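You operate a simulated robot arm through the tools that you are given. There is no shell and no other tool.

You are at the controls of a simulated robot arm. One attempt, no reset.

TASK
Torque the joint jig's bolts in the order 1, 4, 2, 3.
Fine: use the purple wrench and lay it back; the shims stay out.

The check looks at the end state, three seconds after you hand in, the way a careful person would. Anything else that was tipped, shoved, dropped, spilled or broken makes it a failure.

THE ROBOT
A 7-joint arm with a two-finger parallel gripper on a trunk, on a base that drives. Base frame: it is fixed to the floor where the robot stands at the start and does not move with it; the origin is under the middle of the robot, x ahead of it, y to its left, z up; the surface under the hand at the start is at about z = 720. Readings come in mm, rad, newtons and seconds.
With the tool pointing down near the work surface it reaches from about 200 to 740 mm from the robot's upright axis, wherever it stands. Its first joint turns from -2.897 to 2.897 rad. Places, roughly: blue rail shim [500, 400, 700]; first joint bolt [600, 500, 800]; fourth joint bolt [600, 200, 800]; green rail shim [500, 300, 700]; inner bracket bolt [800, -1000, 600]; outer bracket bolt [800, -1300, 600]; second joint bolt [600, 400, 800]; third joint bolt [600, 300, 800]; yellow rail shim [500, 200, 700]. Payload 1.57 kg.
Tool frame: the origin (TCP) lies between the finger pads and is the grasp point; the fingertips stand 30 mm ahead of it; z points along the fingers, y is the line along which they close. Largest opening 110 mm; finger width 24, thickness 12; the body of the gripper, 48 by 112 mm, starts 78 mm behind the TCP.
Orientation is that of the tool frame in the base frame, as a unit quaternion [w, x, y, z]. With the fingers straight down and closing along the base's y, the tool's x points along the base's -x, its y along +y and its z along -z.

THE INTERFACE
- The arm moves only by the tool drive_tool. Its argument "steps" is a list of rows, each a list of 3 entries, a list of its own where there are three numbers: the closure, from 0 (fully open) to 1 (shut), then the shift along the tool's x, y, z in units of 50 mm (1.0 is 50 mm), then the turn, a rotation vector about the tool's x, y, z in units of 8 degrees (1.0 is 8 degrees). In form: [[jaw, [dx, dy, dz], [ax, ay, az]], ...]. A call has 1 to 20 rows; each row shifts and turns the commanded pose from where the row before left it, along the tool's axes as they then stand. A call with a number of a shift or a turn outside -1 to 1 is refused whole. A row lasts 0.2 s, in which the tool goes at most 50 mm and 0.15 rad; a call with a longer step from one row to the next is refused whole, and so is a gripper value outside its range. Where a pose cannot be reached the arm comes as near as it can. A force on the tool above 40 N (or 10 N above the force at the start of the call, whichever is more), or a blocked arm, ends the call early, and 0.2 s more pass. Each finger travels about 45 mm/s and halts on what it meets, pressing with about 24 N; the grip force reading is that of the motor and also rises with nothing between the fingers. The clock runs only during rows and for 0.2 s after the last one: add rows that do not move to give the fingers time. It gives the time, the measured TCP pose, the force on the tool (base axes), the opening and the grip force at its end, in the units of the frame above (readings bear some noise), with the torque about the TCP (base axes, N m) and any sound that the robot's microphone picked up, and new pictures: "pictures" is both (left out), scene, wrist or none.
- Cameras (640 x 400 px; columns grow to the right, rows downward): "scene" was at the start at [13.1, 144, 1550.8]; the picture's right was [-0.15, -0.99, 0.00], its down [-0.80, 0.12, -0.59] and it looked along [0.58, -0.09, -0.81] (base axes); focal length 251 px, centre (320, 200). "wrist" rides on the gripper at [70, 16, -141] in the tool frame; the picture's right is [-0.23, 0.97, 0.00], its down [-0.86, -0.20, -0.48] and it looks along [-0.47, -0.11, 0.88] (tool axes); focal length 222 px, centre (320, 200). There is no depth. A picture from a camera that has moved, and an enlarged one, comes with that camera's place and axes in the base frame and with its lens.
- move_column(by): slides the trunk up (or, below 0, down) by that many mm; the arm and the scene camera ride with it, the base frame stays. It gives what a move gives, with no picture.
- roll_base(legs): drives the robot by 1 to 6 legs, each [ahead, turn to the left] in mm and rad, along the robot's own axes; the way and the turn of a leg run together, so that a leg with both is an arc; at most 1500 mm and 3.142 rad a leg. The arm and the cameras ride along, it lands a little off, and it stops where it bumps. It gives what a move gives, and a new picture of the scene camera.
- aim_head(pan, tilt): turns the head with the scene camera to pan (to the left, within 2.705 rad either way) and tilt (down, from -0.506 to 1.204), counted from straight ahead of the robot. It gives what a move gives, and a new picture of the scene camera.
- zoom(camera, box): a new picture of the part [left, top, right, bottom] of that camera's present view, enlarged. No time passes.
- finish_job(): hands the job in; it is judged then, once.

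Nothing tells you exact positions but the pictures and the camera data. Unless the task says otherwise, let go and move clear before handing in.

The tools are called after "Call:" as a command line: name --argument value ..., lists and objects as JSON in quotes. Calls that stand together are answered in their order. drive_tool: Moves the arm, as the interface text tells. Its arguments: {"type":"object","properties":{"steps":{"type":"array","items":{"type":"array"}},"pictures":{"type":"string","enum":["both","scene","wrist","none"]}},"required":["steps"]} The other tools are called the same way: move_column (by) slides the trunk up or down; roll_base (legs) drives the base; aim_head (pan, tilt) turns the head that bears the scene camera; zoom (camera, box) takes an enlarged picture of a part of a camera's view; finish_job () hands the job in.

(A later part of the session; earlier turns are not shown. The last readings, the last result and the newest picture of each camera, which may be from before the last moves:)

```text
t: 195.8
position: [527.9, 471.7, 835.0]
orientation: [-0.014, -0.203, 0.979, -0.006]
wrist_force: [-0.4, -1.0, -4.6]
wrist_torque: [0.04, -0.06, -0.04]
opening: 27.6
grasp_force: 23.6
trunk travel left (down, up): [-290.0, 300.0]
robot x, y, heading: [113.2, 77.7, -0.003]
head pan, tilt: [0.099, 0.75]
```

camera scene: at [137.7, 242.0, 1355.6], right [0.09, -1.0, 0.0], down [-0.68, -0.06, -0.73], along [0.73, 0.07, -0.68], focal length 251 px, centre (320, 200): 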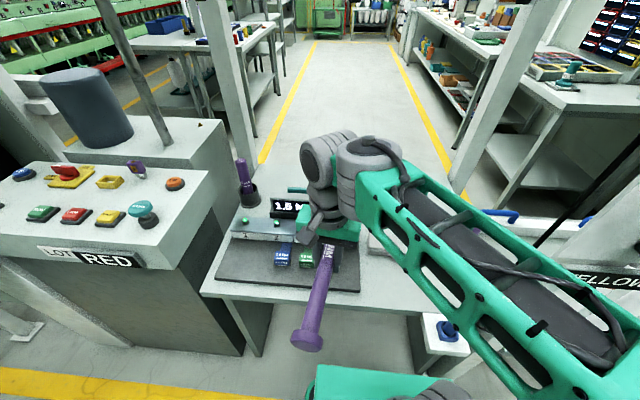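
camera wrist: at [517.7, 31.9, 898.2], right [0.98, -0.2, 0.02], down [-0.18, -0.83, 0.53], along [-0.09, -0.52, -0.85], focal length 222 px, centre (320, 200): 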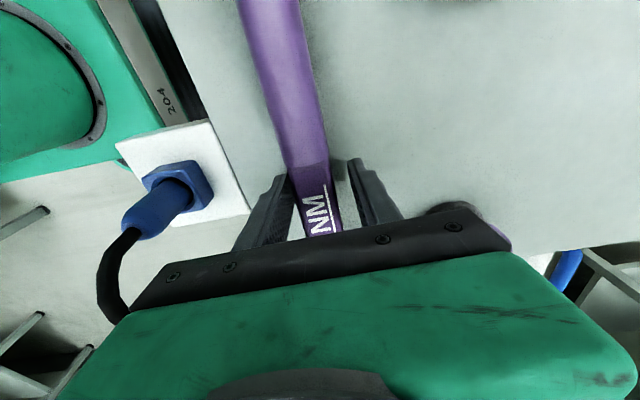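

Call:
drive_tool --steps '[[1, [0.003, 0, -0.3], [0, 0, 0]], [1, [0.005, 0, -0.4], [0, 0, 0]], [1, [0.005, 0, -0.4], [0, 0, 0]], [1, [0.4, -0.5, 0], [0, 0, 0]], [1, [0.5, -0.7, 0], [0, 0, 0]], [1, [0.5, -0.7, 0], [0, 0, 0]], [1, [0.3, -0.7, 0], [0, 0, 0]], [1, [0, -0.7, 0], [0, 0, 0]], [1, [0, -0.5, 0], [0, 0, 0]], [1, [0, 0, 0], [0, 0, 0]]]' --pictures "none"

Call:
zoom --camera "scene" --box '[237, 210, 261, 226]'

```text
t: 198.0
position: [526.4, 263.5, 895.0]
orientation: [-0.013, -0.203, 0.979, -0.006]
wrist_force: [-1.1, -0.1, -4.6]
wrist_torque: [0.04, -0.1, -0.02]
opening: 28.2
grasp_force: 24.3
trunk travel left (down, up): [-290.0, 300.0]
robot x, y, heading: [111.3, 81.7, -0.007]
head pan, tilt: [0.099, 0.75]
```

```text
16.00 times, centred on (249, 218) of scene
camera zoom: at [137.9, 242.0, 1355.6], right [0.09, -1.0, 0.0], down [-0.68, -0.06, -0.73], along [0.73, 0.07, -0.68], focal length 4014 px, centre (1456, -88)
```

zoom: 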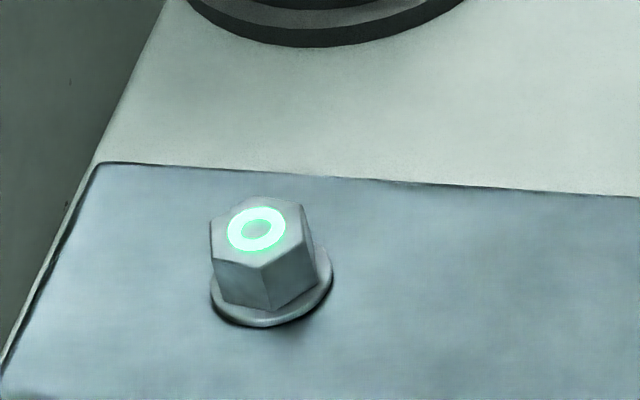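

Bolt 1 really hasn't moved, but twice a short counter-torque appeared at exactly 28°. I'll re-seat at a different heading (about 42°) to see whether that point depends on the absolute angle or on the angle turned since seating.

Call:
drive_tool --steps '[[1, [0.3, 0.7, 0], [0, 0, 0]], [1, [0.3, 0.8, 0.1], [0, 0, 0]], [1, [0, 0, 0], [0.02, 0, -0.6]], [1, [0, 0, 0], [0.02, 0, -0.6]], [1, [0, 0, 0], [0.02, 0, -0.56]], [1, [0, 0, 0], [0, 0, 0]]]' --pictures "none"

```text
t: 199.4
position: [468.6, 320.0, 889.8]
orientation: [-0.014, -0.322, 0.947, -0.008]
wrist_force: [0.0, -0.1, -2.9]
wrist_torque: [0.05, -0.08, -0.01]
opening: 27.7
grasp_force: 24.3
trunk travel left (down, up): [-290.0, 300.0]
robot x, y, heading: [113.0, 80.8, -0.005]
head pan, tilt: [0.099, 0.75]
```

Call:
drive_tool --steps '[[1, [-0.5, 0.23, -0.02], [0, 0, 0]], [1, [-0.75, 0.33, -0.025], [0, 0, 0]], [1, [-0.75, 0.34, -0.025], [0, 0, 0]], [1, [-0.73, 0.34, -0.025], [0, 0, 0]], [1, [-0.01, 0, 0.28], [0, 0, 0]], [1, [-0.01, 0, 0.28], [0, 0, 0]], [1, [0, 0, 0], [0, 0, 0]], [1, [0, 0, 0], [0, 0, 0]]]' --pictures "none"

```text
t: 201.2
position: [539.6, 453.0, 862.9]
orientation: [-0.014, -0.322, 0.947, -0.008]
wrist_force: [0.2, -0.2, -5.0]
wrist_torque: [0.06, -0.06, -0.01]
opening: 27.8
grasp_force: 23.6
trunk travel left (down, up): [-290.0, 300.0]
robot x, y, heading: [117.6, 78.3, -0.001]
head pan, tilt: [0.099, 0.75]
```

Right on target by dead reckoning. Lowering with force checks.

Call:
drive_tool --steps '[[1, [0, 0, 0.05], [0, 0, 0]], [1, [0, 0, 0.05], [0, 0, 0]], [1, [0, 0, 0.05], [0, 0, 0]], [1, [0, 0, 0.05], [0, 0, 0]], [1, [0, 0, 0], [0, 0, 0]]]' --pictures "none"

Call:
drive_tool --steps '[[1, [0, 0, 0.03], [0, 0, 0]], [1, [0, 0, 0.03], [0, 0, 0]], [1, [0, 0, 0.03], [0, 0, 0]], [1, [0, 0, 0], [0, 0, 0]]]' --pictures "none"

Call:
drive_tool --steps '[[1, [0, 0, 0.03], [0, 0, 0]], [1, [0, 0, 0.03], [0, 0, 0]], [1, [0, 0, 0.03], [0, 0, 0]], [1, [0, 0, 0], [0, 0, 0]]]' --pictures "none"

```text
t: 202.4
position: [537.6, 451.9, 851.9]
orientation: [-0.014, -0.322, 0.947, -0.008]
wrist_force: [1.1, 0.8, -3.9]
wrist_torque: [0.06, -0.09, -0.01]
opening: 27.6
grasp_force: 24.3
trunk travel left (down, up): [-290.0, 300.0]
robot x, y, heading: [110.4, 75.5, -0.006]
head pan, tilt: [0.099, 0.75]
```

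```text
t: 203.4
position: [538.3, 452.4, 846.8]
orientation: [-0.014, -0.322, 0.947, -0.008]
wrist_force: [-0.5, -0.2, -5.0]
wrist_torque: [0.04, -0.03, 0.02]
opening: 27.7
grasp_force: 24.1
trunk travel left (down, up): [-290.0, 300.0]
robot x, y, heading: [113.3, 80.9, -0.004]
head pan, tilt: [0.099, 0.75]
```

```text
t: 204.4
position: [538.6, 450.6, 841.2]
orientation: [-0.014, -0.323, 0.946, -0.009]
wrist_force: [-1.8, -2.2, -3.5]
wrist_torque: [0.02, -0.07, -0.08]
opening: 28.2
grasp_force: 24.4
trunk travel left (down, up): [-290.0, 300.0]
robot x, y, heading: [114.0, 78.8, -0.005]
head pan, tilt: [0.099, 0.75]
```

Call:
drive_tool --steps '[[1, [0.02, 0, 0.03], [0, 0, 0]], [1, [0, 0, 0.03], [0, 0, 0]], [1, [0, 0, 0], [0, 0, 0]]]' --pictures "none"

Call:
drive_tool --steps '[[1, [-0.002, 0.053, 0], [-0.006, 0, 0.1875]], [1, [-0.002, 0.053, 0], [-0.006, 0, 0.1875]], [1, [0, 0, 0], [0, 0, 0]]]' --pictures "none"

Call:
drive_tool --steps '[[1, [-0.002, 0.053, 0], [-0.006, 0, 0.1875]], [1, [-0.002, 0.053, 0], [-0.006, 0, 0.1875]], [1, [0, 0, 0], [0, 0, 0]]]' --pictures "none"

Call:
drive_tool --steps '[[1, [-0.002, 0.053, 0], [-0.006, 0, 0.1875]], [1, [0, 0, 0], [0, 0, 0]]]' --pictures "none"

Call:
drive_tool --steps '[[1, [-0.002, 0.053, 0], [-0.006, 0, 0.1875]], [1, [0, 0, 0], [0, 0, 0]]]' --pictures "none"

```text
t: 205.2
position: [539.4, 452.8, 839.2]
orientation: [-0.014, -0.32, 0.947, -0.008]
wrist_force: [0.6, -1.6, -3.2]
wrist_torque: [0.03, -0.15, -0.18]
opening: 27.8
grasp_force: 23.8
trunk travel left (down, up): [-290.0, 300.0]
robot x, y, heading: [109.1, 82.2, -0.006]
head pan, tilt: [0.099, 0.75]
```

```text
t: 206.0
position: [535.6, 456.6, 838.8]
orientation: [-0.014, -0.296, 0.955, -0.008]
wrist_force: [2.1, -3.7, -3.8]
wrist_torque: [-0.08, -0.11, -0.38]
opening: 27.7
grasp_force: 23.8
trunk travel left (down, up): [-290.0, 300.0]
robot x, y, heading: [114.6, 74.8, -0.008]
head pan, tilt: [0.099, 0.75]
```

```text
t: 206.8
position: [532.3, 461.5, 839.6]
orientation: [-0.014, -0.271, 0.962, -0.008]
wrist_force: [1.3, -4.8, -4.4]
wrist_torque: [-0.08, -0.14, -0.44]
opening: 28.0
grasp_force: 24.2
trunk travel left (down, up): [-290.0, 300.0]
robot x, y, heading: [115.4, 78.4, -0.002]
head pan, tilt: [0.099, 0.75]
```

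```text
t: 207.4
position: [530.7, 462.4, 839.6]
orientation: [-0.014, -0.259, 0.966, -0.007]
wrist_force: [1.6, -2.7, -3.4]
wrist_torque: [-0.09, -0.13, -0.45]
opening: 27.8
grasp_force: 23.9
trunk travel left (down, up): [-290.0, 300.0]
robot x, y, heading: [112.5, 79.6, -0.009]
head pan, tilt: [0.099, 0.75]
```

```text
t: 208.0
position: [529.6, 464.9, 839.7]
orientation: [-0.014, -0.247, 0.969, -0.007]
wrist_force: [-0.5, -2.9, -6.2]
wrist_torque: [-0.12, 0.01, -0.3]
opening: 27.9
grasp_force: 24.1
trunk travel left (down, up): [-290.0, 300.0]
robot x, y, heading: [115.2, 78.4, -0.008]
head pan, tilt: [0.099, 0.75]
```

Call:
drive_tool --steps '[[1, [0, -0.025, 0], [0, 0, 0]], [1, [-0.002, 0.053, 0], [-0.006, 0, 0.1875]], [1, [0, 0, 0], [0, 0, 0]]]' --pictures "none"

Call:
drive_tool --steps '[[1, [-0.002, 0.053, 0], [-0.006, 0, 0.1875]], [1, [0, 0, 0], [0, 0, 0]]]' --pictures "none"

Call:
drive_tool --steps '[[1, [-0.002, 0.053, 0], [-0.006, 0, 0.1875]], [1, [0, 0, 0], [0, 0, 0]]]' --pictures "none"

Call:
drive_tool --steps '[[1, [-0.002, 0.053, 0], [-0.006, 0, 0.1875]], [1, [-0.002, 0.053, 0], [-0.006, 0, 0.1875]], [1, [0, 0, 0], [0, 0, 0]]]' --pictures "none"

Call:
drive_tool --steps '[[1, [-0.002, 0.053, 0], [-0.006, 0, 0.1875]], [1, [-0.002, 0.053, 0], [-0.006, 0, 0.1875]], [1, [0, 0, 0], [0, 0, 0]]]' --pictures "none"

```text
t: 208.8
position: [529.0, 467.3, 839.9]
orientation: [-0.014, -0.234, 0.972, -0.007]
wrist_force: [-0.3, -0.9, -3.9]
wrist_torque: [0.03, -0.06, -0.04]
opening: 28.0
grasp_force: 24.0
trunk travel left (down, up): [-290.0, 300.0]
robot x, y, heading: [115.1, 76.7, -0.007]
head pan, tilt: [0.099, 0.75]
```

```text
t: 209.4
position: [528.1, 470.5, 841.5]
orientation: [-0.014, -0.221, 0.975, -0.007]
wrist_force: [0.2, 0.2, -4.5]
wrist_torque: [0.06, -0.11, 0.03]
opening: 28.0
grasp_force: 24.4
trunk travel left (down, up): [-290.0, 300.0]
robot x, y, heading: [116.7, 82.5, -0.005]
head pan, tilt: [0.099, 0.75]
```

```text
t: 210.0
position: [527.0, 472.6, 839.7]
orientation: [-0.013, -0.208, 0.978, -0.007]
wrist_force: [0.5, -0.9, -3.2]
wrist_torque: [0.03, -0.1, -0.02]
opening: 27.8
grasp_force: 24.0
trunk travel left (down, up): [-290.0, 300.0]
robot x, y, heading: [113.8, 80.1, -0.005]
head pan, tilt: [0.099, 0.75]
```

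```text
t: 210.8
position: [525.3, 476.4, 839.8]
orientation: [-0.014, -0.182, 0.983, -0.005]
wrist_force: [-0.7, 0.3, -3.3]
wrist_torque: [0.02, -0.05, -0.01]
opening: 27.8
grasp_force: 24.1
trunk travel left (down, up): [-290.0, 300.0]
robot x, y, heading: [114.2, 81.7, -0.01]
head pan, tilt: [0.099, 0.75]
```

```text
t: 211.6
position: [524.1, 480.6, 840.0]
orientation: [-0.013, -0.156, 0.988, -0.006]
wrist_force: [-0.2, 0.1, -3.9]
wrist_torque: [0.01, -0.07, -0.01]
opening: 28.0
grasp_force: 23.9
trunk travel left (down, up): [-290.0, 300.0]
robot x, y, heading: [111.4, 80.8, -0.004]
head pan, tilt: [0.099, 0.75]
```

No bump at 28° this time, so it isn't tied to the absolute angle. If it depends on angle turned since seating, it should appear near 10°. Continuing in small steps.

Call:
drive_tool --steps '[[1, [-0.002, 0.053, 0], [-0.006, 0, 0.1875]], [1, [-0.002, 0.053, 0], [-0.006, 0, 0.1875]], [1, [0, 0, 0], [0, 0, 0]]]' --pictures "none"

Call:
drive_tool --steps '[[1, [-0.002, 0.053, 0], [-0.006, 0, 0.1875]], [1, [0, 0, 0], [0, 0, 0]]]' --pictures "none"

Call:
drive_tool --steps '[[1, [-0.002, 0.053, 0], [-0.006, 0, 0.1875]], [1, [0, 0, 0], [0, 0, 0]]]' --pictures "none"

Call:
drive_tool --steps '[[1, [-0.002, 0.053, 0], [-0.006, 0, 0.1875]], [1, [0, 0, 0], [0, 0, 0]]]' --pictures "none"

Call:
drive_tool --steps '[[1, [-0.002, 0.053, 0], [-0.006, 0, 0.1875]], [1, [0, 0, 0], [0, 0, 0]]]' --pictures "none"

Call:
drive_tool --steps '[[1, [-0.002, 0.053, 0], [-0.006, 0, 0.1875]], [1, [0, 0, 0], [0, 0, 0]]]' --pictures "none"

```text
t: 212.4
position: [521.9, 486.4, 838.9]
orientation: [-0.014, -0.131, 0.991, -0.005]
wrist_force: [0.2, 0.5, -4.9]
wrist_torque: [0.05, -0.1, 0.01]
opening: 27.9
grasp_force: 23.5
trunk travel left (down, up): [-290.0, 300.0]
robot x, y, heading: [112.7, 81.2, -0.003]
head pan, tilt: [0.099, 0.75]
```

```text
t: 213.0
position: [521.0, 488.2, 838.7]
orientation: [-0.014, -0.118, 0.993, -0.004]
wrist_force: [-0.8, 0.1, -4.9]
wrist_torque: [0.02, -0.08, -0.02]
opening: 28.2
grasp_force: 23.9
trunk travel left (down, up): [-290.0, 300.0]
robot x, y, heading: [114.4, 78.1, -0.01]
head pan, tilt: [0.099, 0.75]
```

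```text
t: 213.6
position: [521.5, 492.0, 839.3]
orientation: [-0.014, -0.105, 0.994, -0.004]
wrist_force: [0.1, 0.2, -4.3]
wrist_torque: [-0.02, -0.07, 0.01]
opening: 28.0
grasp_force: 23.9
trunk travel left (down, up): [-290.0, 300.0]
robot x, y, heading: [117.1, 78.7, -0.004]
head pan, tilt: [0.099, 0.75]
```

```text
t: 214.2
position: [520.9, 493.8, 838.2]
orientation: [-0.014, -0.092, 0.996, -0.004]
wrist_force: [-1.5, 0.6, -3.9]
wrist_torque: [0.02, -0.06, 0.35]
opening: 27.7
grasp_force: 23.6
trunk travel left (down, up): [-290.0, 300.0]
robot x, y, heading: [111.9, 78.7, -0.005]
head pan, tilt: [0.099, 0.75]
```

```text
t: 214.8
position: [519.2, 498.0, 839.1]
orientation: [-0.013, -0.079, 0.997, -0.005]
wrist_force: [-2.7, -1.9, -5.0]
wrist_torque: [-0.04, 0.03, -0.06]
opening: 27.7
grasp_force: 23.8
trunk travel left (down, up): [-290.0, 300.0]
robot x, y, heading: [111.1, 77.2, -0.006]
head pan, tilt: [0.099, 0.75]
```

```text
t: 215.4
position: [519.5, 500.4, 838.0]
orientation: [-0.014, -0.065, 0.998, -0.002]
wrist_force: [-1.8, -0.6, -4.6]
wrist_torque: [0.01, 0.02, -0.02]
opening: 27.8
grasp_force: 23.6
trunk travel left (down, up): [-290.0, 300.0]
robot x, y, heading: [111.1, 80.6, -0.001]
head pan, tilt: [0.099, 0.75]
```

The bump came again after exactly 27° from seating, so the bolt has about 26° of free travel and then a torque build-up that lets go. I'll lift off and compare bolt 1's lamp with the others.

Call:
drive_tool --steps '[[1, [0.003, 0, -0.3], [0, 0, 0]], [1, [0.005, 0, -0.4], [0, 0, 0]], [1, [0.005, 0, -0.4], [0, 0, 0]], [1, [0.5, -0.6, 0], [0, 0, 0]], [1, [0.5, -0.8, 0], [0, 0, 0]], [1, [0.5, -0.8, 0], [0, 0, 0]], [1, [0.2, -0.9, 0], [0, 0, 0]], [1, [0, -0.9, 0], [0, 0, 0]], [1, [0, -0.9, 0], [0, 0, 0]], [1, [0, -0.9, -0.3], [0, 0, 0]], [1, [0, -0.9, -0.3], [0, 0, 0]], [1, [0, -0.9, 0], [0, 0, 0]], [1, [0, 0, 0], [0, 0, 0]]]' --pictures "scene"

Call:
zoom --camera "scene" --box '[220, 190, 370, 290]'

```text
t: 218.2
position: [488.0, 109.8, 927.9]
orientation: [-0.013, -0.067, 0.998, -0.003]
wrist_force: [0.0, 0.3, -4.3]
wrist_torque: [-0.01, -0.09, -0.02]
opening: 27.7
grasp_force: 24.1
trunk travel left (down, up): [-290.0, 300.0]
robot x, y, heading: [113.0, 76.6, -0.003]
head pan, tilt: [0.099, 0.75]
camera scene: at [137.8, 241.8, 1355.7], right [0.09, -1.0, 0.0], down [-0.68, -0.06, -0.73], along [0.73, 0.07, -0.68], focal length 251 px, centre (320, 200)
```

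scene: 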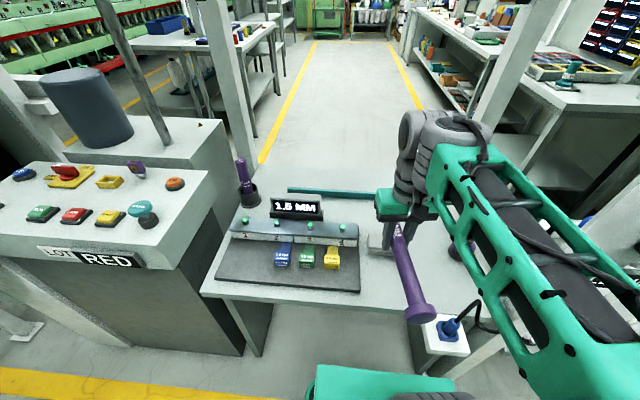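

```text
4.00 times, centred on (295, 240) of scene
camera zoom: at [137.8, 241.8, 1355.7], right [0.09, -1.0, 0.0], down [-0.68, -0.06, -0.73], along [0.73, 0.07, -0.68], focal length 1003 px, centre (420, 40)
```

zoom: 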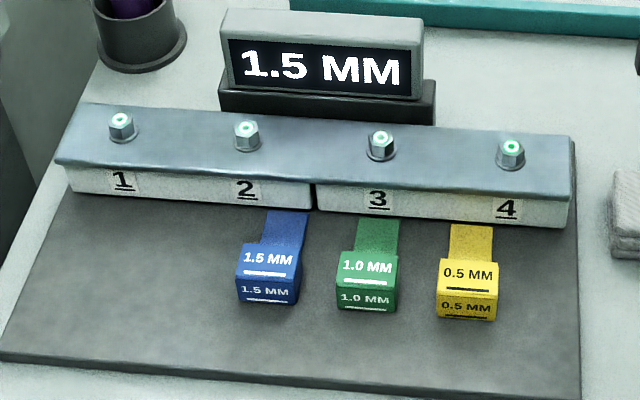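

Call:
zoom --camera "scene" --box '[240, 212, 294, 248]'

Call:
zoom --camera "scene" --box '[300, 212, 354, 248]'

```text
11.11 times, centred on (267, 230) of scene
camera zoom: at [137.8, 241.8, 1355.7], right [0.09, -1.0, 0.0], down [-0.68, -0.06, -0.73], along [0.73, 0.07, -0.68], focal length 2787 px, centre (909, -133)
```

zoom: 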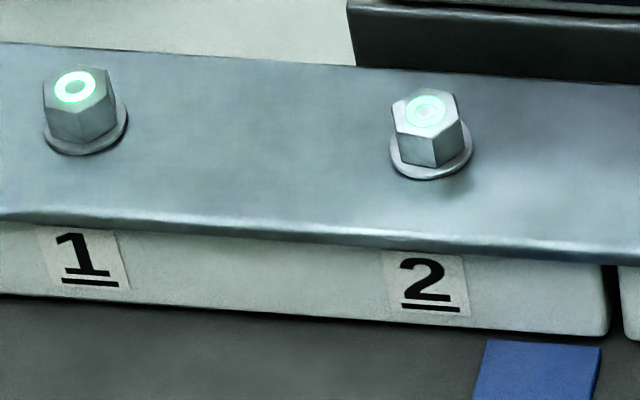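

```text
11.11 times, centred on (327, 230) of scene
camera zoom: at [137.8, 241.8, 1355.7], right [0.09, -1.0, 0.0], down [-0.68, -0.06, -0.73], along [0.73, 0.07, -0.68], focal length 2787 px, centre (242, -133)
```

zoom: 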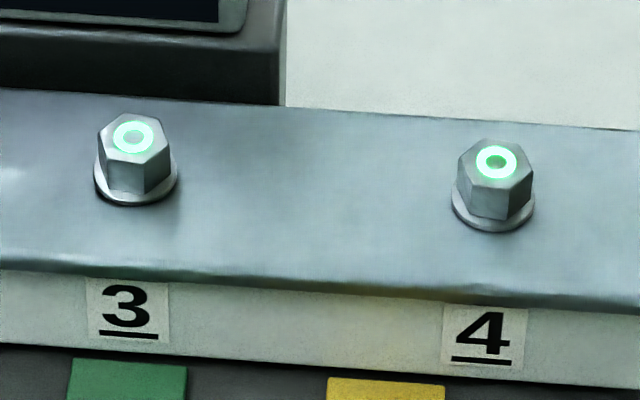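

The lamps don't show any status. I'll do another careful pass on bolt 1 with very fine steps through the torque build-up to see what happens there.

Call:
drive_tool --steps '[[1, [0.1, 0.9, 0], [0, 0, 0]], [1, [0.1, 0.95, 0], [0, 0, 0]], [1, [0.1, 0.95, 0], [0, 0, 0]], [1, [0.1, 0.95, 0], [0, 0, 0]], [1, [0, 0.5, 0.3], [0, 0, 0]], [1, [0, 0, 0.4], [0.02, 0, -0.8]], [1, [0, 0, 0], [0.02, 0, -0.8]], [1, [0, 0, 0], [0.02, 0, -0.8]], [1, [0, 0, 0], [0.02, 0, -0.8]], [1, [0, 0, 0], [0.02, 0, -0.5]], [1, [0, 0, 0], [0, 0, 0]]]' --pictures "none"

```text
t: 220.6
position: [439.5, 320.1, 892.6]
orientation: [-0.013, -0.319, 0.948, -0.006]
wrist_force: [-0.2, 0.5, -4.5]
wrist_torque: [0.06, -0.12, -0.01]
opening: 27.9
grasp_force: 24.5
trunk travel left (down, up): [-290.0, 300.0]
robot x, y, heading: [111.8, 76.0, -0.007]
head pan, tilt: [0.099, 0.75]
```

Call:
drive_tool --steps '[[1, [-0.6, 0.165, -0.02], [0, 0, 0]], [1, [-0.87, 0.245, -0.03], [0, 0, 0]], [1, [-0.87, 0.245, -0.03], [0, 0, 0]], [1, [-0.85, 0.245, -0.03], [0, 0, 0]], [1, [-0.01, 0, 0.3], [0, 0, 0]], [1, [-0.01, 0, 0.3], [0, 0, 0]], [1, [0, 0, 0], [0, 0, 0]], [1, [0, 0, 0], [0, 0, 0]]]' --pictures "none"

Call:
zoom --camera "scene" --box '[225, 195, 285, 235]'

```text
t: 222.4
position: [539.1, 452.0, 861.3]
orientation: [-0.014, -0.319, 0.948, -0.006]
wrist_force: [0.2, -0.3, -4.9]
wrist_torque: [0.08, -0.08, -0.01]
opening: 27.8
grasp_force: 24.0
trunk travel left (down, up): [-290.0, 300.0]
robot x, y, heading: [114.3, 78.3, -0.006]
head pan, tilt: [0.099, 0.75]
```

```text
10.00 times, centred on (255, 215) of scene
camera zoom: at [137.9, 242.2, 1355.6], right [0.09, -1.0, 0.0], down [-0.68, -0.06, -0.73], along [0.73, 0.07, -0.68], focal length 2509 px, centre (970, 50)
```

zoom: 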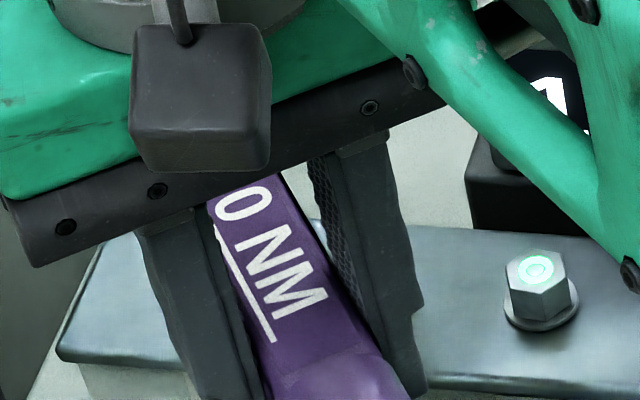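

Dead reckoning again puts me on target. Seating.

Call:
drive_tool --steps '[[1, [0, 0, 0.05], [0, 0, 0]], [1, [0, 0, 0.05], [0, 0, 0]], [1, [0, 0, 0.05], [0, 0, 0]], [1, [0, 0, 0.04], [0, 0, 0]], [1, [0, 0, 0], [0, 0, 0]]]' --pictures "none"

Call:
drive_tool --steps '[[1, [0, 0, 0.03], [0, 0, 0]], [1, [0, 0, 0.03], [0, 0, 0]], [1, [0, 0, 0.03], [0, 0, 0]], [1, [0, 0, 0], [0, 0, 0]]]' --pictures "none"

Call:
drive_tool --steps '[[1, [0, 0, 0.04], [0, 0, 0]], [1, [0, 0, 0.04], [0, 0, 0]], [1, [0, 0, 0.04], [0, 0, 0]], [1, [0, 0, 0.04], [0, 0, 0]], [1, [0, 0, 0], [0, 0, 0]]]' --pictures "none"

```text
t: 223.6
position: [538.6, 452.8, 853.8]
orientation: [-0.014, -0.319, 0.948, -0.006]
wrist_force: [0.0, 0.3, -3.9]
wrist_torque: [0.03, -0.06, -0.03]
opening: 27.9
grasp_force: 23.0
trunk travel left (down, up): [-290.0, 300.0]
robot x, y, heading: [116.9, 78.9, -0.008]
head pan, tilt: [0.099, 0.75]
```

```text
t: 224.6
position: [538.5, 451.4, 849.8]
orientation: [-0.013, -0.319, 0.948, -0.007]
wrist_force: [-0.6, -0.3, -3.1]
wrist_torque: [0.13, -0.13, 0.01]
opening: 28.1
grasp_force: 24.0
trunk travel left (down, up): [-290.0, 300.0]
robot x, y, heading: [116.9, 79.3, -0.005]
head pan, tilt: [0.099, 0.75]
```

```text
t: 225.8
position: [539.4, 451.0, 840.6]
orientation: [-0.014, -0.318, 0.948, -0.006]
wrist_force: [-3.6, -1.8, 2.5]
wrist_torque: [0.43, -0.48, 0.03]
opening: 28.0
grasp_force: 24.6
trunk travel left (down, up): [-290.0, 300.0]
robot x, y, heading: [117.7, 81.9, -0.001]
head pan, tilt: [0.099, 0.75]
```

Call:
drive_tool --steps '[[1, [0.0, 0, -0.06], [0, 0, 0]], [1, [0.03, 0, 0], [0, 0, 0]], [1, [0, 0, 0], [0, 0, 0]]]' --pictures "none"

Call:
aim_head --pan 1.1 --tilt 0.6

```text
t: 226.6
position: [538.0, 450.4, 843.8]
orientation: [-0.015, -0.319, 0.948, -0.006]
wrist_force: [-0.6, -0.3, -5.0]
wrist_torque: [0.05, -0.09, 0.0]
opening: 27.8
grasp_force: 23.8
trunk travel left (down, up): [-290.0, 300.0]
robot x, y, heading: [113.1, 80.6, -0.005]
head pan, tilt: [0.099, 0.75]
```

```text
t: 227.8
position: [538.0, 450.0, 843.9]
orientation: [-0.013, -0.319, 0.948, -0.007]
wrist_force: [-0.1, -0.9, -4.1]
wrist_torque: [0.07, -0.08, 0.0]
opening: 27.9
grasp_force: 23.7
trunk travel left (down, up): [-290.0, 300.0]
robot x, y, heading: [119.1, 80.4, -0.007]
head pan, tilt: [1.1, 0.6]
camera scene: at [95.9, 312.9, 1368.4], right [0.89, -0.46, 0.0], down [-0.26, -0.5, -0.82], along [0.38, 0.73, -0.57], focal length 251 px, centre (320, 200)
```

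scene: 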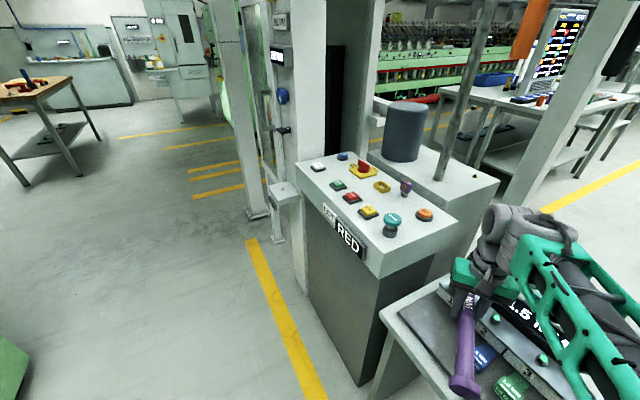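

Call:
drive_tool --steps '[[1, [0, 0, 0.04], [0, 0, 0]], [1, [0, 0, 0.04], [0, 0, 0]], [1, [0, 0, 0], [0, 0, 0]]]' --pictures "none"

Call:
drive_tool --steps '[[1, [0, 0, 0.04], [0, 0, 0]], [1, [0, 0, 0], [0, 0, 0]]]' --pictures "none"

```text
t: 228.6
position: [537.4, 449.9, 840.3]
orientation: [-0.014, -0.32, 0.947, -0.006]
wrist_force: [-0.8, 0.4, -1.3]
wrist_torque: [0.19, -0.26, 0.06]
opening: 28.0
grasp_force: 24.1
trunk travel left (down, up): [-290.0, 300.0]
robot x, y, heading: [113.3, 79.1, -0.006]
head pan, tilt: [1.1, 0.6]
```

```text
t: 229.2
position: [537.5, 450.1, 838.8]
orientation: [-0.012, -0.319, 0.948, -0.005]
wrist_force: [-0.6, 1.2, 2.7]
wrist_torque: [0.52, -0.51, 0.16]
opening: 28.2
grasp_force: 24.0
trunk travel left (down, up): [-290.0, 300.0]
robot x, y, heading: [110.0, 78.8, -0.008]
head pan, tilt: [1.1, 0.6]
```

That press landed on the bolt's rim again and tipped the wrench. I'll go back to the viewing pose, re-measure, level it, and seat with visual alignment at 55°, which worked before.

Call:
drive_tool --steps '[[1, [0.003, 0, -0.3], [0, 0, 0]], [1, [0.01, 0, -0.6], [0, 0, 0]], [1, [0.4, -0.3, -0.3], [0, 0, 0]], [1, [0.8, -0.4, -0.3], [0, 0, 0]], [1, [0.8, -0.4, -0.2], [0, 0, 0]], [1, [0.8, -0.4, 0], [0, 0, 0]], [1, [0, -0.1, 0], [0.02, 0, -0.8]], [1, [0, 0, 0], [0.02, 0, -0.8]], [1, [0, 0, 0], [0.02, 0, -0.8]], [1, [0, 0, 0], [0.02, 0, -0.8]], [1, [0, 0, 0], [0.02, 0, -0.6]], [1, [0, 0, 0], [0, 0, 0]]]' --pictures "none"

Call:
aim_head --pan 0.9 --tilt 0.6

Call:
zoom --camera "scene" --box '[400, 250, 475, 300]'

```text
t: 231.8
position: [476.1, 304.1, 928.0]
orientation: [-0.013, -0.556, 0.831, -0.01]
wrist_force: [0.4, 0.4, -4.0]
wrist_torque: [0.13, -0.05, 0.01]
opening: 27.9
grasp_force: 23.7
trunk travel left (down, up): [-290.0, 300.0]
robot x, y, heading: [110.5, 76.8, -0.003]
head pan, tilt: [1.1, 0.6]
```

```text
t: 232.6
position: [476.2, 305.1, 926.9]
orientation: [-0.013, -0.556, 0.831, -0.009]
wrist_force: [0.5, -0.6, -3.7]
wrist_torque: [0.05, -0.05, 0.01]
opening: 28.0
grasp_force: 23.9
trunk travel left (down, up): [-290.0, 300.0]
robot x, y, heading: [119.6, 78.0, -0.008]
head pan, tilt: [0.901, 0.6]
camera scene: at [110.5, 303.3, 1368.5], right [0.78, -0.62, 0.0], down [-0.35, -0.44, -0.82], along [0.52, 0.64, -0.57], focal length 251 px, centre (320, 200)
```

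scene: 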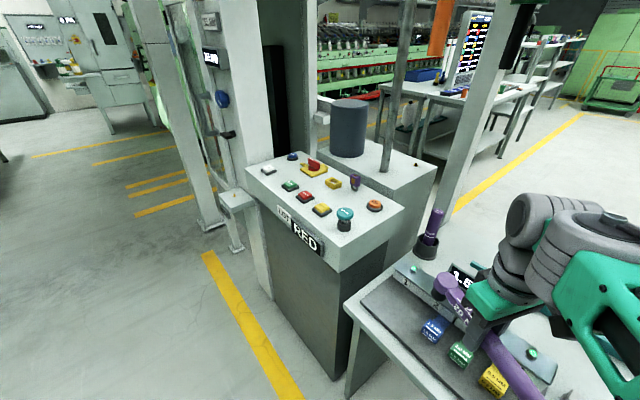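

```text
8.00 times, centred on (438, 275) of scene
camera zoom: at [110.5, 303.3, 1368.5], right [0.78, -0.62, 0.0], down [-0.35, -0.44, -0.82], along [0.52, 0.64, -0.57], focal length 2007 px, centre (-620, -400)
```

zoom: 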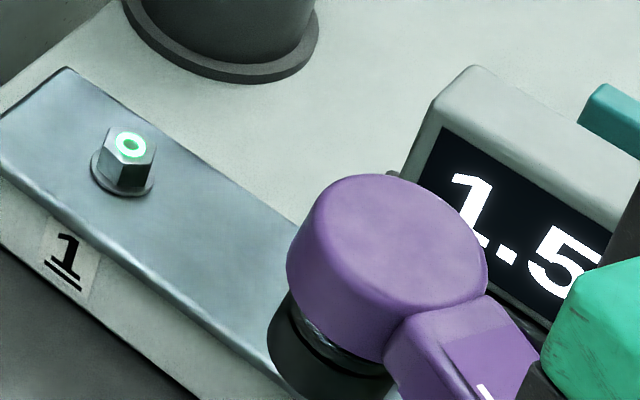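

Call:
zoom --camera "scene" --box '[420, 265, 480, 305]'

Call:
aim_head --pan 0.1 --tilt 0.75

Call:
zoom --camera "scene" --box '[245, 200, 305, 240]'

```text
10.00 times, centred on (450, 285) of scene
camera zoom: at [110.5, 303.3, 1368.5], right [0.78, -0.62, 0.0], down [-0.35, -0.44, -0.82], along [0.52, 0.64, -0.57], focal length 2509 px, centre (-980, -650)
```

zoom: 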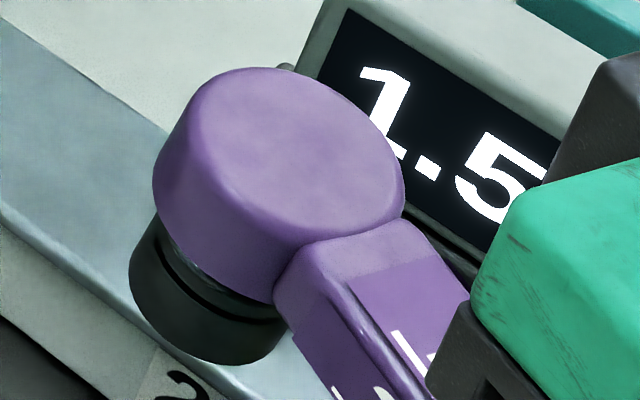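

```text
t: 233.7
position: [474.0, 303.2, 928.5]
orientation: [-0.013, -0.556, 0.831, -0.009]
wrist_force: [-0.3, -0.7, -4.3]
wrist_torque: [0.06, -0.02, -0.02]
opening: 27.9
grasp_force: 23.7
trunk travel left (down, up): [-290.0, 300.0]
robot x, y, heading: [111.3, 77.9, -0.01]
head pan, tilt: [0.099, 0.75]
camera scene: at [137.8, 242.1, 1355.6], right [0.1, -1.0, 0.0], down [-0.68, -0.07, -0.73], along [0.73, 0.07, -0.68], focal length 251 px, centre (320, 200)
```

scene: 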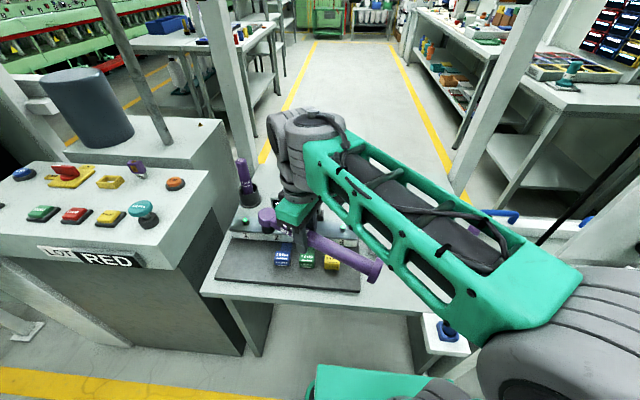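

```text
10.00 times, centred on (275, 220) of scene
camera zoom: at [137.8, 242.1, 1355.6], right [0.1, -1.0, 0.0], down [-0.68, -0.07, -0.73], along [0.73, 0.07, -0.68], focal length 2509 px, centre (770, 0)
```

zoom: 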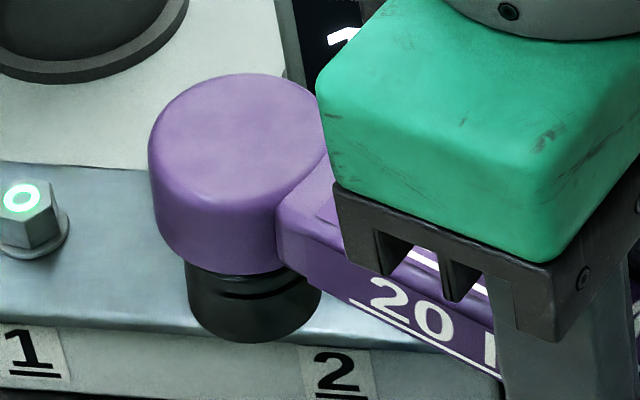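

Call:
drive_tool --steps '[[1, [0, 0, 0], [0.2, 0.59, 0]], [1, [0, 0, 0], [-0.09, 0, 0.78]], [1, [0, 0, 0], [-0.09, 0, 0.78]], [1, [-0.753, 0.01, -0.087], [0, 0, 0]], [1, [-0.753, 0.01, -0.087], [0, 0, 0]], [1, [-0.753, 0.01, -0.087], [0, 0, 0]], [1, [-0.753, 0.01, -0.087], [0, 0, 0]], [1, [-0.041, 0, 0.352], [0, 0, 0]], [1, [-0.041, 0, 0.352], [0, 0, 0]], [1, [-0.041, 0, 0.352], [0, 0, 0]], [1, [0, 0, 0], [0, 0, 0]], [1, [0, 0, 0], [0, 0, 0]]]' --pictures "none"

Call:
zoom --camera "scene" --box '[225, 195, 285, 235]'

Call:
aim_head --pan 0.9 --tilt 0.6

Call:
zoom --camera "scene" --box '[390, 240, 450, 280]'

```text
t: 236.3
position: [549.3, 427.0, 862.1]
orientation: [-0.043, -0.461, 0.886, -0.038]
wrist_force: [0.1, 0.2, -3.5]
wrist_torque: [0.06, -0.08, -0.01]
opening: 27.6
grasp_force: 24.3
out of reach, approached as far as the arm can: row 5, 6, 7, 8, 10
trunk travel left (down, up): [-290.0, 300.0]
robot x, y, heading: [114.0, 79.1, -0.007]
head pan, tilt: [0.099, 0.75]
```

```text
10.00 times, centred on (255, 215) of scene
camera zoom: at [137.9, 242.2, 1355.6], right [0.09, -1.0, 0.0], down [-0.68, -0.06, -0.73], along [0.73, 0.07, -0.68], focal length 2509 px, centre (970, 50)
```

zoom: 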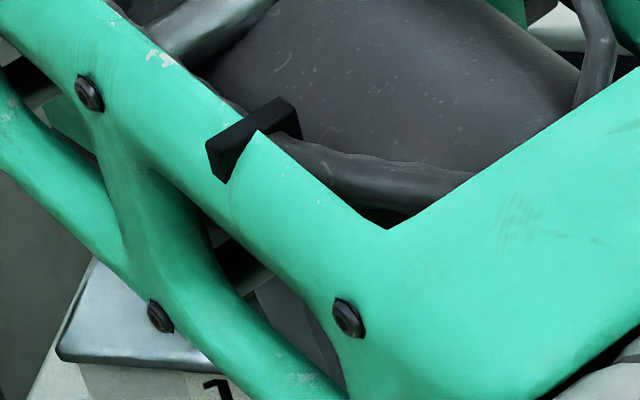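

```text
t: 237.4
position: [549.2, 427.1, 861.9]
orientation: [-0.044, -0.46, 0.886, -0.038]
wrist_force: [0.2, -0.5, -4.7]
wrist_torque: [0.05, -0.06, -0.02]
opening: 28.0
grasp_force: 24.1
trunk travel left (down, up): [-290.0, 300.0]
robot x, y, heading: [114.5, 80.9, -0.007]
head pan, tilt: [0.901, 0.6]
camera scene: at [110.7, 303.4, 1368.4], right [0.78, -0.63, 0.0], down [-0.35, -0.44, -0.82], along [0.52, 0.64, -0.57], focal length 251 px, centre (320, 200)
```

scene: 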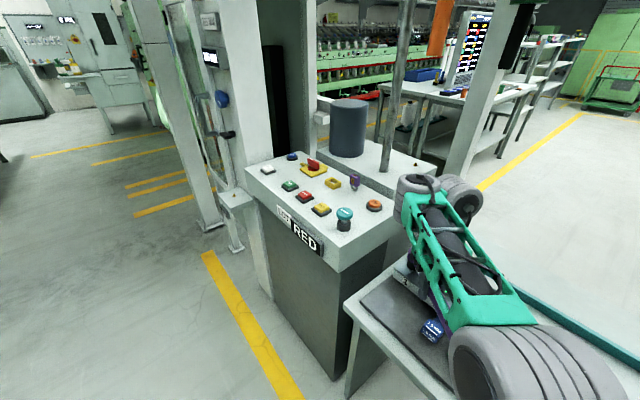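

```text
10.00 times, centred on (420, 260) of scene
camera zoom: at [110.7, 303.4, 1368.4], right [0.78, -0.63, 0.0], down [-0.35, -0.44, -0.82], along [0.52, 0.64, -0.57], focal length 2509 px, centre (-680, -400)
```

zoom: 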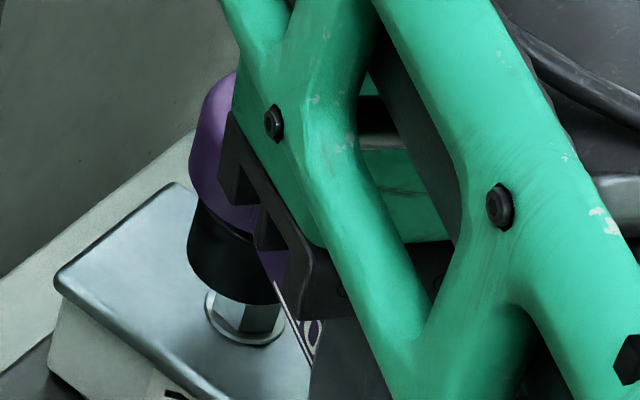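

The extra hand pitch pushed the arm into an awkward posture again. I'll turn to a 40° heading, which needs less reach, and check where the arm ends up.

Call:
drive_tool --steps '[[1, [0.05, 0.1, 0], [-0.07, 0, 0.62]], [1, [0.05, 0.15, 0], [-0.07, 0, 0.62]], [1, [0, 0.15, 0], [-0.07, 0, 0.62]], [1, [0, 0, 0], [0, 0, 0]]]' --pictures "scene"

Call:
zoom --camera "scene" --box '[380, 240, 470, 300]'

```text
t: 238.4
position: [533.4, 439.6, 865.9]
orientation: [-0.044, -0.342, 0.938, -0.031]
wrist_force: [0.4, 0.1, -3.7]
wrist_torque: [0.04, -0.09, -0.01]
opening: 28.0
grasp_force: 23.9
out of reach, approached as far as the arm can: row 2
trunk travel left (down, up): [-290.0, 300.0]
robot x, y, heading: [112.9, 81.2, -0.009]
head pan, tilt: [0.901, 0.6]
camera scene: at [110.6, 303.5, 1368.4], right [0.78, -0.62, 0.0], down [-0.35, -0.44, -0.82], along [0.52, 0.64, -0.57], focal length 251 px, centre (320, 200)
```

scene: 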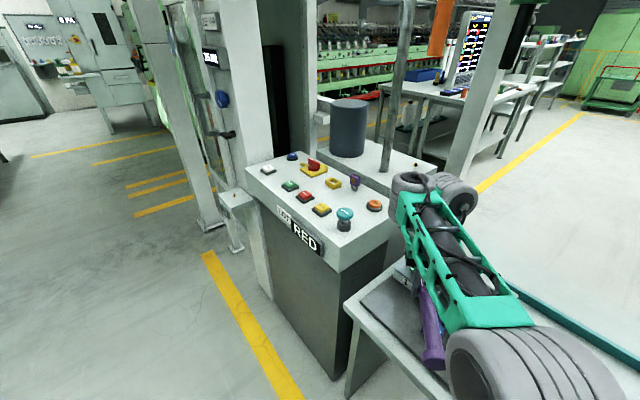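

```text
6.67 times, centred on (425, 270) of scene
camera zoom: at [110.6, 303.5, 1368.4], right [0.78, -0.62, 0.0], down [-0.35, -0.44, -0.82], along [0.52, 0.64, -0.57], focal length 1672 px, centre (-380, -267)
```

zoom: 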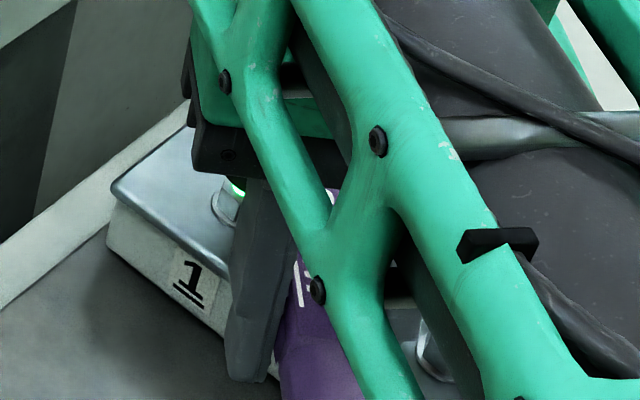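

This posture is poor for precise work. I'll retreat, lower the wrench to the bench once more and re-grip it level, since passes with the hand near vertical all went smoothly.

Call:
drive_tool --steps '[[1, [0.03, 0, -0.5], [0, 0, 0]], [1, [0.3, -0.3, -0.5], [0, 0, 0]], [1, [0.6, -0.6, -0.2], [0, 0, 0]], [1, [0.5, -0.8, 0], [0, 0, 0]], [1, [0.3, -0.9, 0], [-0.2, -0.6, 0]], [1, [0, -0.9, 0], [0, -0.2, 0]], [1, [0, -0.5, 0], [0, 0, 0.8]], [1, [0, 0, 0], [0, 0, 0.85]], [1, [0, 0, 0], [0, 0, 0.85]], [1, [0, 0, 0], [0, 0, 0.85]], [1, [0, 0, 0], [0, 0, 0.85]], [1, [0, 0, 0], [0, 0, 0.85]], [1, [0, 0, 0], [0, 0, 0]]]' --pictures "scene"

```text
t: 241.2
position: [595.4, 232.9, 932.3]
orientation: [0.004, 0.003, 1.0, 0.004]
wrist_force: [0.2, -0.3, -3.4]
wrist_torque: [-0.02, -0.1, -0.04]
opening: 27.8
grasp_force: 23.9
out of reach, approached as far as the arm can: row 2
trunk travel left (down, up): [-290.0, 300.0]
robot x, y, heading: [114.5, 79.7, -0.007]
head pan, tilt: [0.901, 0.6]
camera scene: at [110.6, 303.2, 1368.5], right [0.78, -0.62, 0.0], down [-0.35, -0.44, -0.82], along [0.52, 0.64, -0.57], focal length 251 px, centre (320, 200)
```

scene: 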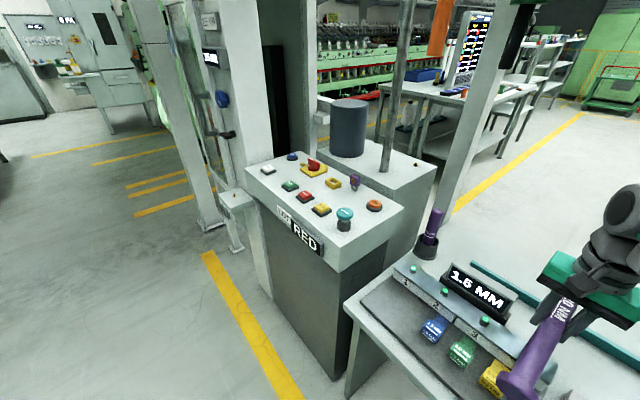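

Call:
drive_tool --steps '[[1, [0.3, -0.772, 0], [0, 0, 0]], [1, [0.3, -0.772, 0], [0, 0, 0]], [1, [0.3, -0.772, 0], [0, 0, 0]], [1, [0.3, -0.772, 0], [0, 0, 0]], [1, [0.3, -0.772, 0], [0, 0, 0]], [1, [0, 0, 0], [0, 0, 0.865]], [1, [0, 0, 0], [0, 0, 0.865]], [1, [0, 0, 0], [0, 0, 0.865]], [1, [0, 0, 0], [0, 0, 0.865]], [1, [0, 0, 0], [0, 0, 0.865]], [1, [0, 0, 0], [0, 0, 0.865]], [1, [0, 0, 0], [0, 0, 0.865]], [1, [0, 0, 0], [0, 0, 0.865]], [1, [0, 0, 0], [0, 0, 0.865]], [1, [0, 0, 0], [0, 0, 0.865]], [1, [0, 0, 0], [0, 0, 0.865]], [1, [0, 0, 0], [0, 0, 0.865]], [1, [0, 0, 0], [0, 0, 0.865]], [1, [0, 0, 0], [0, 0, 0]]]' --pictures "none"

Call:
aim_head --pan -0.4 --tilt 0.75

```text
t: 245.2
position: [518.1, 41.4, 931.6]
orientation: [0.0, 0.71, 0.705, 0.006]
wrist_force: [0.0, -0.3, -4.5]
wrist_torque: [-0.11, 0.02, -0.01]
opening: 27.9
grasp_force: 24.0
trunk travel left (down, up): [-290.0, 300.0]
robot x, y, heading: [114.1, 79.8, -0.003]
head pan, tilt: [0.901, 0.6]
```

```text
t: 246.7
position: [517.6, 41.1, 930.0]
orientation: [-0.001, 0.709, 0.705, 0.006]
wrist_force: [0.5, 0.3, -3.4]
wrist_torque: [-0.08, 0.0, 0.01]
opening: 27.8
grasp_force: 23.8
trunk travel left (down, up): [-290.0, 300.0]
robot x, y, heading: [113.8, 78.8, -0.01]
head pan, tilt: [-0.4, 0.75]
camera scene: at [131.6, 201.5, 1355.6], right [-0.39, -0.92, 0.0], down [-0.63, 0.27, -0.73], along [0.67, -0.29, -0.68], focal length 251 px, centre (320, 200)
```

scene: 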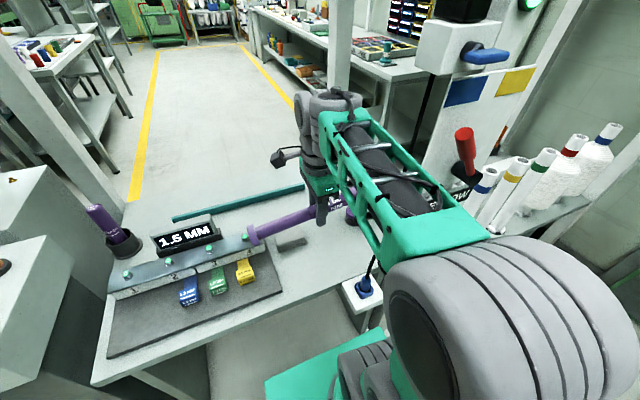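

Call:
drive_tool --steps '[[1, [-0.54, 0, 0.1], [0, 0, 0]], [1, [-0.54, 0, 0.2], [0, 0, 0]], [1, [-0.54, 0, 0.2], [0, 0, 0]], [1, [0, 0, 0], [0, -0.55, 0]], [1, [0, 0, 0], [0, 0, 0]]]' --pictures "none"

Call:
move_column --by -70

Call:
drive_tool --steps '[[1, [0.01, 0, 0.2], [0, 0, 0]], [1, [0.01, 0, 0.2], [0, 0, 0]], [1, [0.01, 0, 0.2], [0, 0, 0]], [1, [0, 0, 0], [0, 0, 0]]]' --pictures "none"

```text
t: 247.9
position: [518.4, -40.5, 904.2]
orientation: [0.027, 0.708, 0.705, -0.021]
wrist_force: [-0.6, -0.5, -4.2]
wrist_torque: [-0.1, 0.01, 0.0]
opening: 27.7
grasp_force: 24.0
trunk travel left (down, up): [-290.0, 300.0]
robot x, y, heading: [113.4, 78.7, -0.002]
head pan, tilt: [-0.4, 0.75]
```

```text
t: 249.0
position: [518.6, -39.5, 834.4]
orientation: [0.027, 0.708, 0.705, -0.021]
wrist_force: [-0.9, 0.9, -4.3]
wrist_torque: [-0.09, 0.02, 0.01]
opening: 27.9
grasp_force: 23.8
trunk travel left (down, up): [-220.0, 370.0]
robot x, y, heading: [110.5, 77.9, -0.008]
head pan, tilt: [-0.4, 0.75]
```

```text
t: 250.0
position: [518.4, -40.6, 803.7]
orientation: [0.027, 0.708, 0.705, -0.022]
wrist_force: [-0.2, 0.4, -4.0]
wrist_torque: [-0.1, -0.01, 0.04]
opening: 28.0
grasp_force: 24.1
trunk travel left (down, up): [-220.0, 370.0]
robot x, y, heading: [113.3, 77.7, -0.003]
head pan, tilt: [-0.4, 0.75]
```

Call:
drive_tool --steps '[[1, [0.01, 0, 0.16], [0, 0, 0]], [1, [0.01, 0, 0.16], [0, 0, 0]], [1, [0, 0, 0.08], [0, 0, 0]], [1, [0, 0, 0], [0, 0, 0]]]' --pictures "none"

Call:
drive_tool --steps '[[1, [0, 0, 0.06], [0, 0, 0]], [1, [0, 0, 0.06], [0, 0, 0]], [1, [0, 0, 0], [0, 0, 0]]]' --pictures "none"

```text
t: 251.0
position: [519.4, -41.2, 784.1]
orientation: [0.026, 0.708, 0.705, -0.021]
wrist_force: [0.8, -0.4, -5.1]
wrist_torque: [-0.07, 0.01, -0.02]
opening: 28.0
grasp_force: 23.8
trunk travel left (down, up): [-220.0, 370.0]
robot x, y, heading: [117.3, 78.9, -0.006]
head pan, tilt: [-0.4, 0.75]
```

```text
t: 251.8
position: [517.9, -40.8, 778.7]
orientation: [0.027, 0.709, 0.705, -0.021]
wrist_force: [-1.0, -0.6, -4.5]
wrist_torque: [-0.06, 0.01, 0.01]
opening: 27.8
grasp_force: 24.0
trunk travel left (down, up): [-220.0, 370.0]
robot x, y, heading: [113.0, 79.3, -0.005]
head pan, tilt: [-0.4, 0.75]
```

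Call:
drive_tool --steps '[[1, [0, 0, 0.06], [0, 0, 0]], [1, [0, 0, 0.06], [0, 0, 0]], [1, [0, 0, 0], [0, 0, 0]]]' --pictures "none"

Call:
drive_tool --steps '[[1, [0, 0, 0.06], [0, 0, 0]], [1, [0, 0, 0.06], [0, 0, 0]], [1, [0, 0, 0], [0, 0, 0]]]' --pictures "none"

```text
t: 252.6
position: [518.6, -41.8, 772.3]
orientation: [0.028, 0.709, 0.705, -0.021]
wrist_force: [1.4, -1.5, 1.8]
wrist_torque: [0.77, 0.03, -0.12]
opening: 27.9
grasp_force: 24.3
trunk travel left (down, up): [-220.0, 370.0]
robot x, y, heading: [109.3, 77.5, -0.007]
head pan, tilt: [-0.4, 0.75]
```

```text
t: 253.4
position: [518.4, -42.4, 766.7]
orientation: [0.027, 0.708, 0.705, -0.021]
wrist_force: [-0.1, -2.7, 1.8]
wrist_torque: [0.72, 0.05, 0.03]
opening: 27.9
grasp_force: 23.8
trunk travel left (down, up): [-220.0, 370.0]
robot x, y, heading: [114.1, 81.1, -0.01]
head pan, tilt: [-0.4, 0.75]
```

Call:
drive_tool --steps '[[1, [0, 0, 0.06], [0, 0, 0]], [1, [0, 0, 0.06], [0, 0, 0]], [1, [0, 0, 0], [0, 0, 0]]]' --pictures "none"

Call:
drive_tool --steps '[[1, [0, 0, 0.04], [0, 0, 0]], [1, [0, 0, 0], [0, 0, 0]]]' --pictures "none"

```text
t: 254.2
position: [518.6, -43.4, 761.1]
orientation: [0.027, 0.709, 0.705, -0.021]
wrist_force: [0.6, -1.5, 1.4]
wrist_torque: [0.73, -0.06, -0.24]
opening: 27.9
grasp_force: 23.7
trunk travel left (down, up): [-220.0, 370.0]
robot x, y, heading: [113.3, 78.0, -0.002]
head pan, tilt: [-0.4, 0.75]
```

```text
t: 254.8
position: [519.3, -43.9, 757.6]
orientation: [0.027, 0.708, 0.705, -0.021]
wrist_force: [0.5, -1.1, 0.8]
wrist_torque: [0.73, -0.03, -0.11]
opening: 27.6
grasp_force: 24.0
trunk travel left (down, up): [-220.0, 370.0]
robot x, y, heading: [111.8, 78.4, -0.003]
head pan, tilt: [-0.4, 0.75]
```

Call:
drive_tool --steps '[[1, [0, 0, 0.04], [0, 0, 0]], [1, [0, 0, 0], [0, 0, 0]]]' --pictures "none"

Call:
drive_tool --steps '[[1, [0, 0, 0.04], [0, 0, 0]], [1, [0, 0, 0], [0, 0, 0]]]' --pictures "both"

```text
t: 255.4
position: [518.4, -43.8, 756.1]
orientation: [0.027, 0.709, 0.705, -0.021]
wrist_force: [0.6, -1.2, 1.4]
wrist_torque: [0.74, 0.07, 0.02]
opening: 27.9
grasp_force: 23.9
trunk travel left (down, up): [-220.0, 370.0]
robot x, y, heading: [112.5, 77.6, -0.008]
head pan, tilt: [-0.4, 0.75]
```

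```text
t: 256.0
position: [519.4, -43.6, 756.9]
orientation: [0.028, 0.709, 0.704, -0.021]
wrist_force: [-1.6, -2.2, 11.2]
wrist_torque: [0.49, 0.17, 0.05]
opening: 28.0
grasp_force: 24.4
trunk travel left (down, up): [-220.0, 370.0]
robot x, y, heading: [113.5, 79.7, -0.008]
head pan, tilt: [-0.4, 0.75]
camera scene: at [130.7, 201.3, 1285.8], right [-0.39, -0.92, 0.0], down [-0.63, 0.27, -0.73], along [0.67, -0.29, -0.68], focal length 251 px, centre (320, 200)
camera wrist: at [534.0, 34.4, 892.1], right [0.97, -0.23, 0.03], down [-0.21, -0.82, 0.53], along [-0.1, -0.52, -0.85], focal length 222 px, centre (320, 200)
```

scene: 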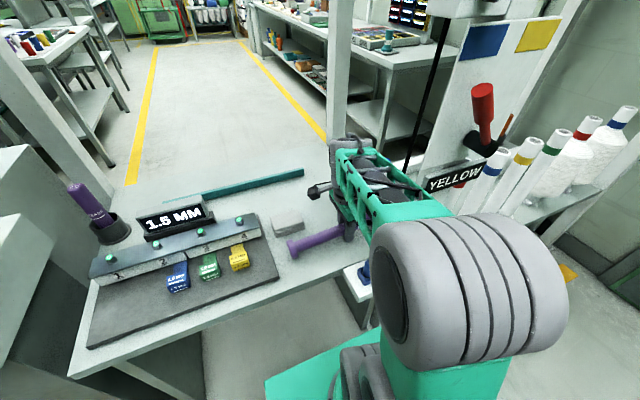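
wrist: 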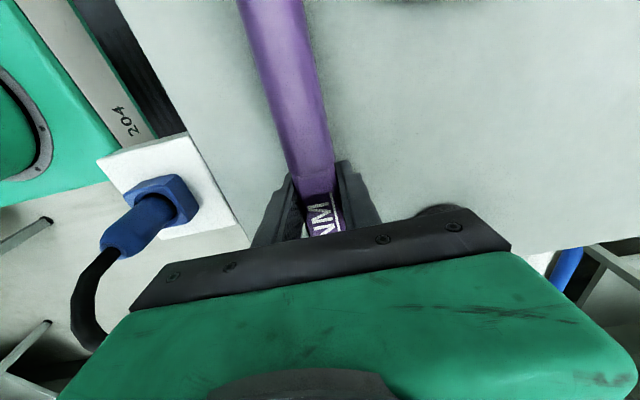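

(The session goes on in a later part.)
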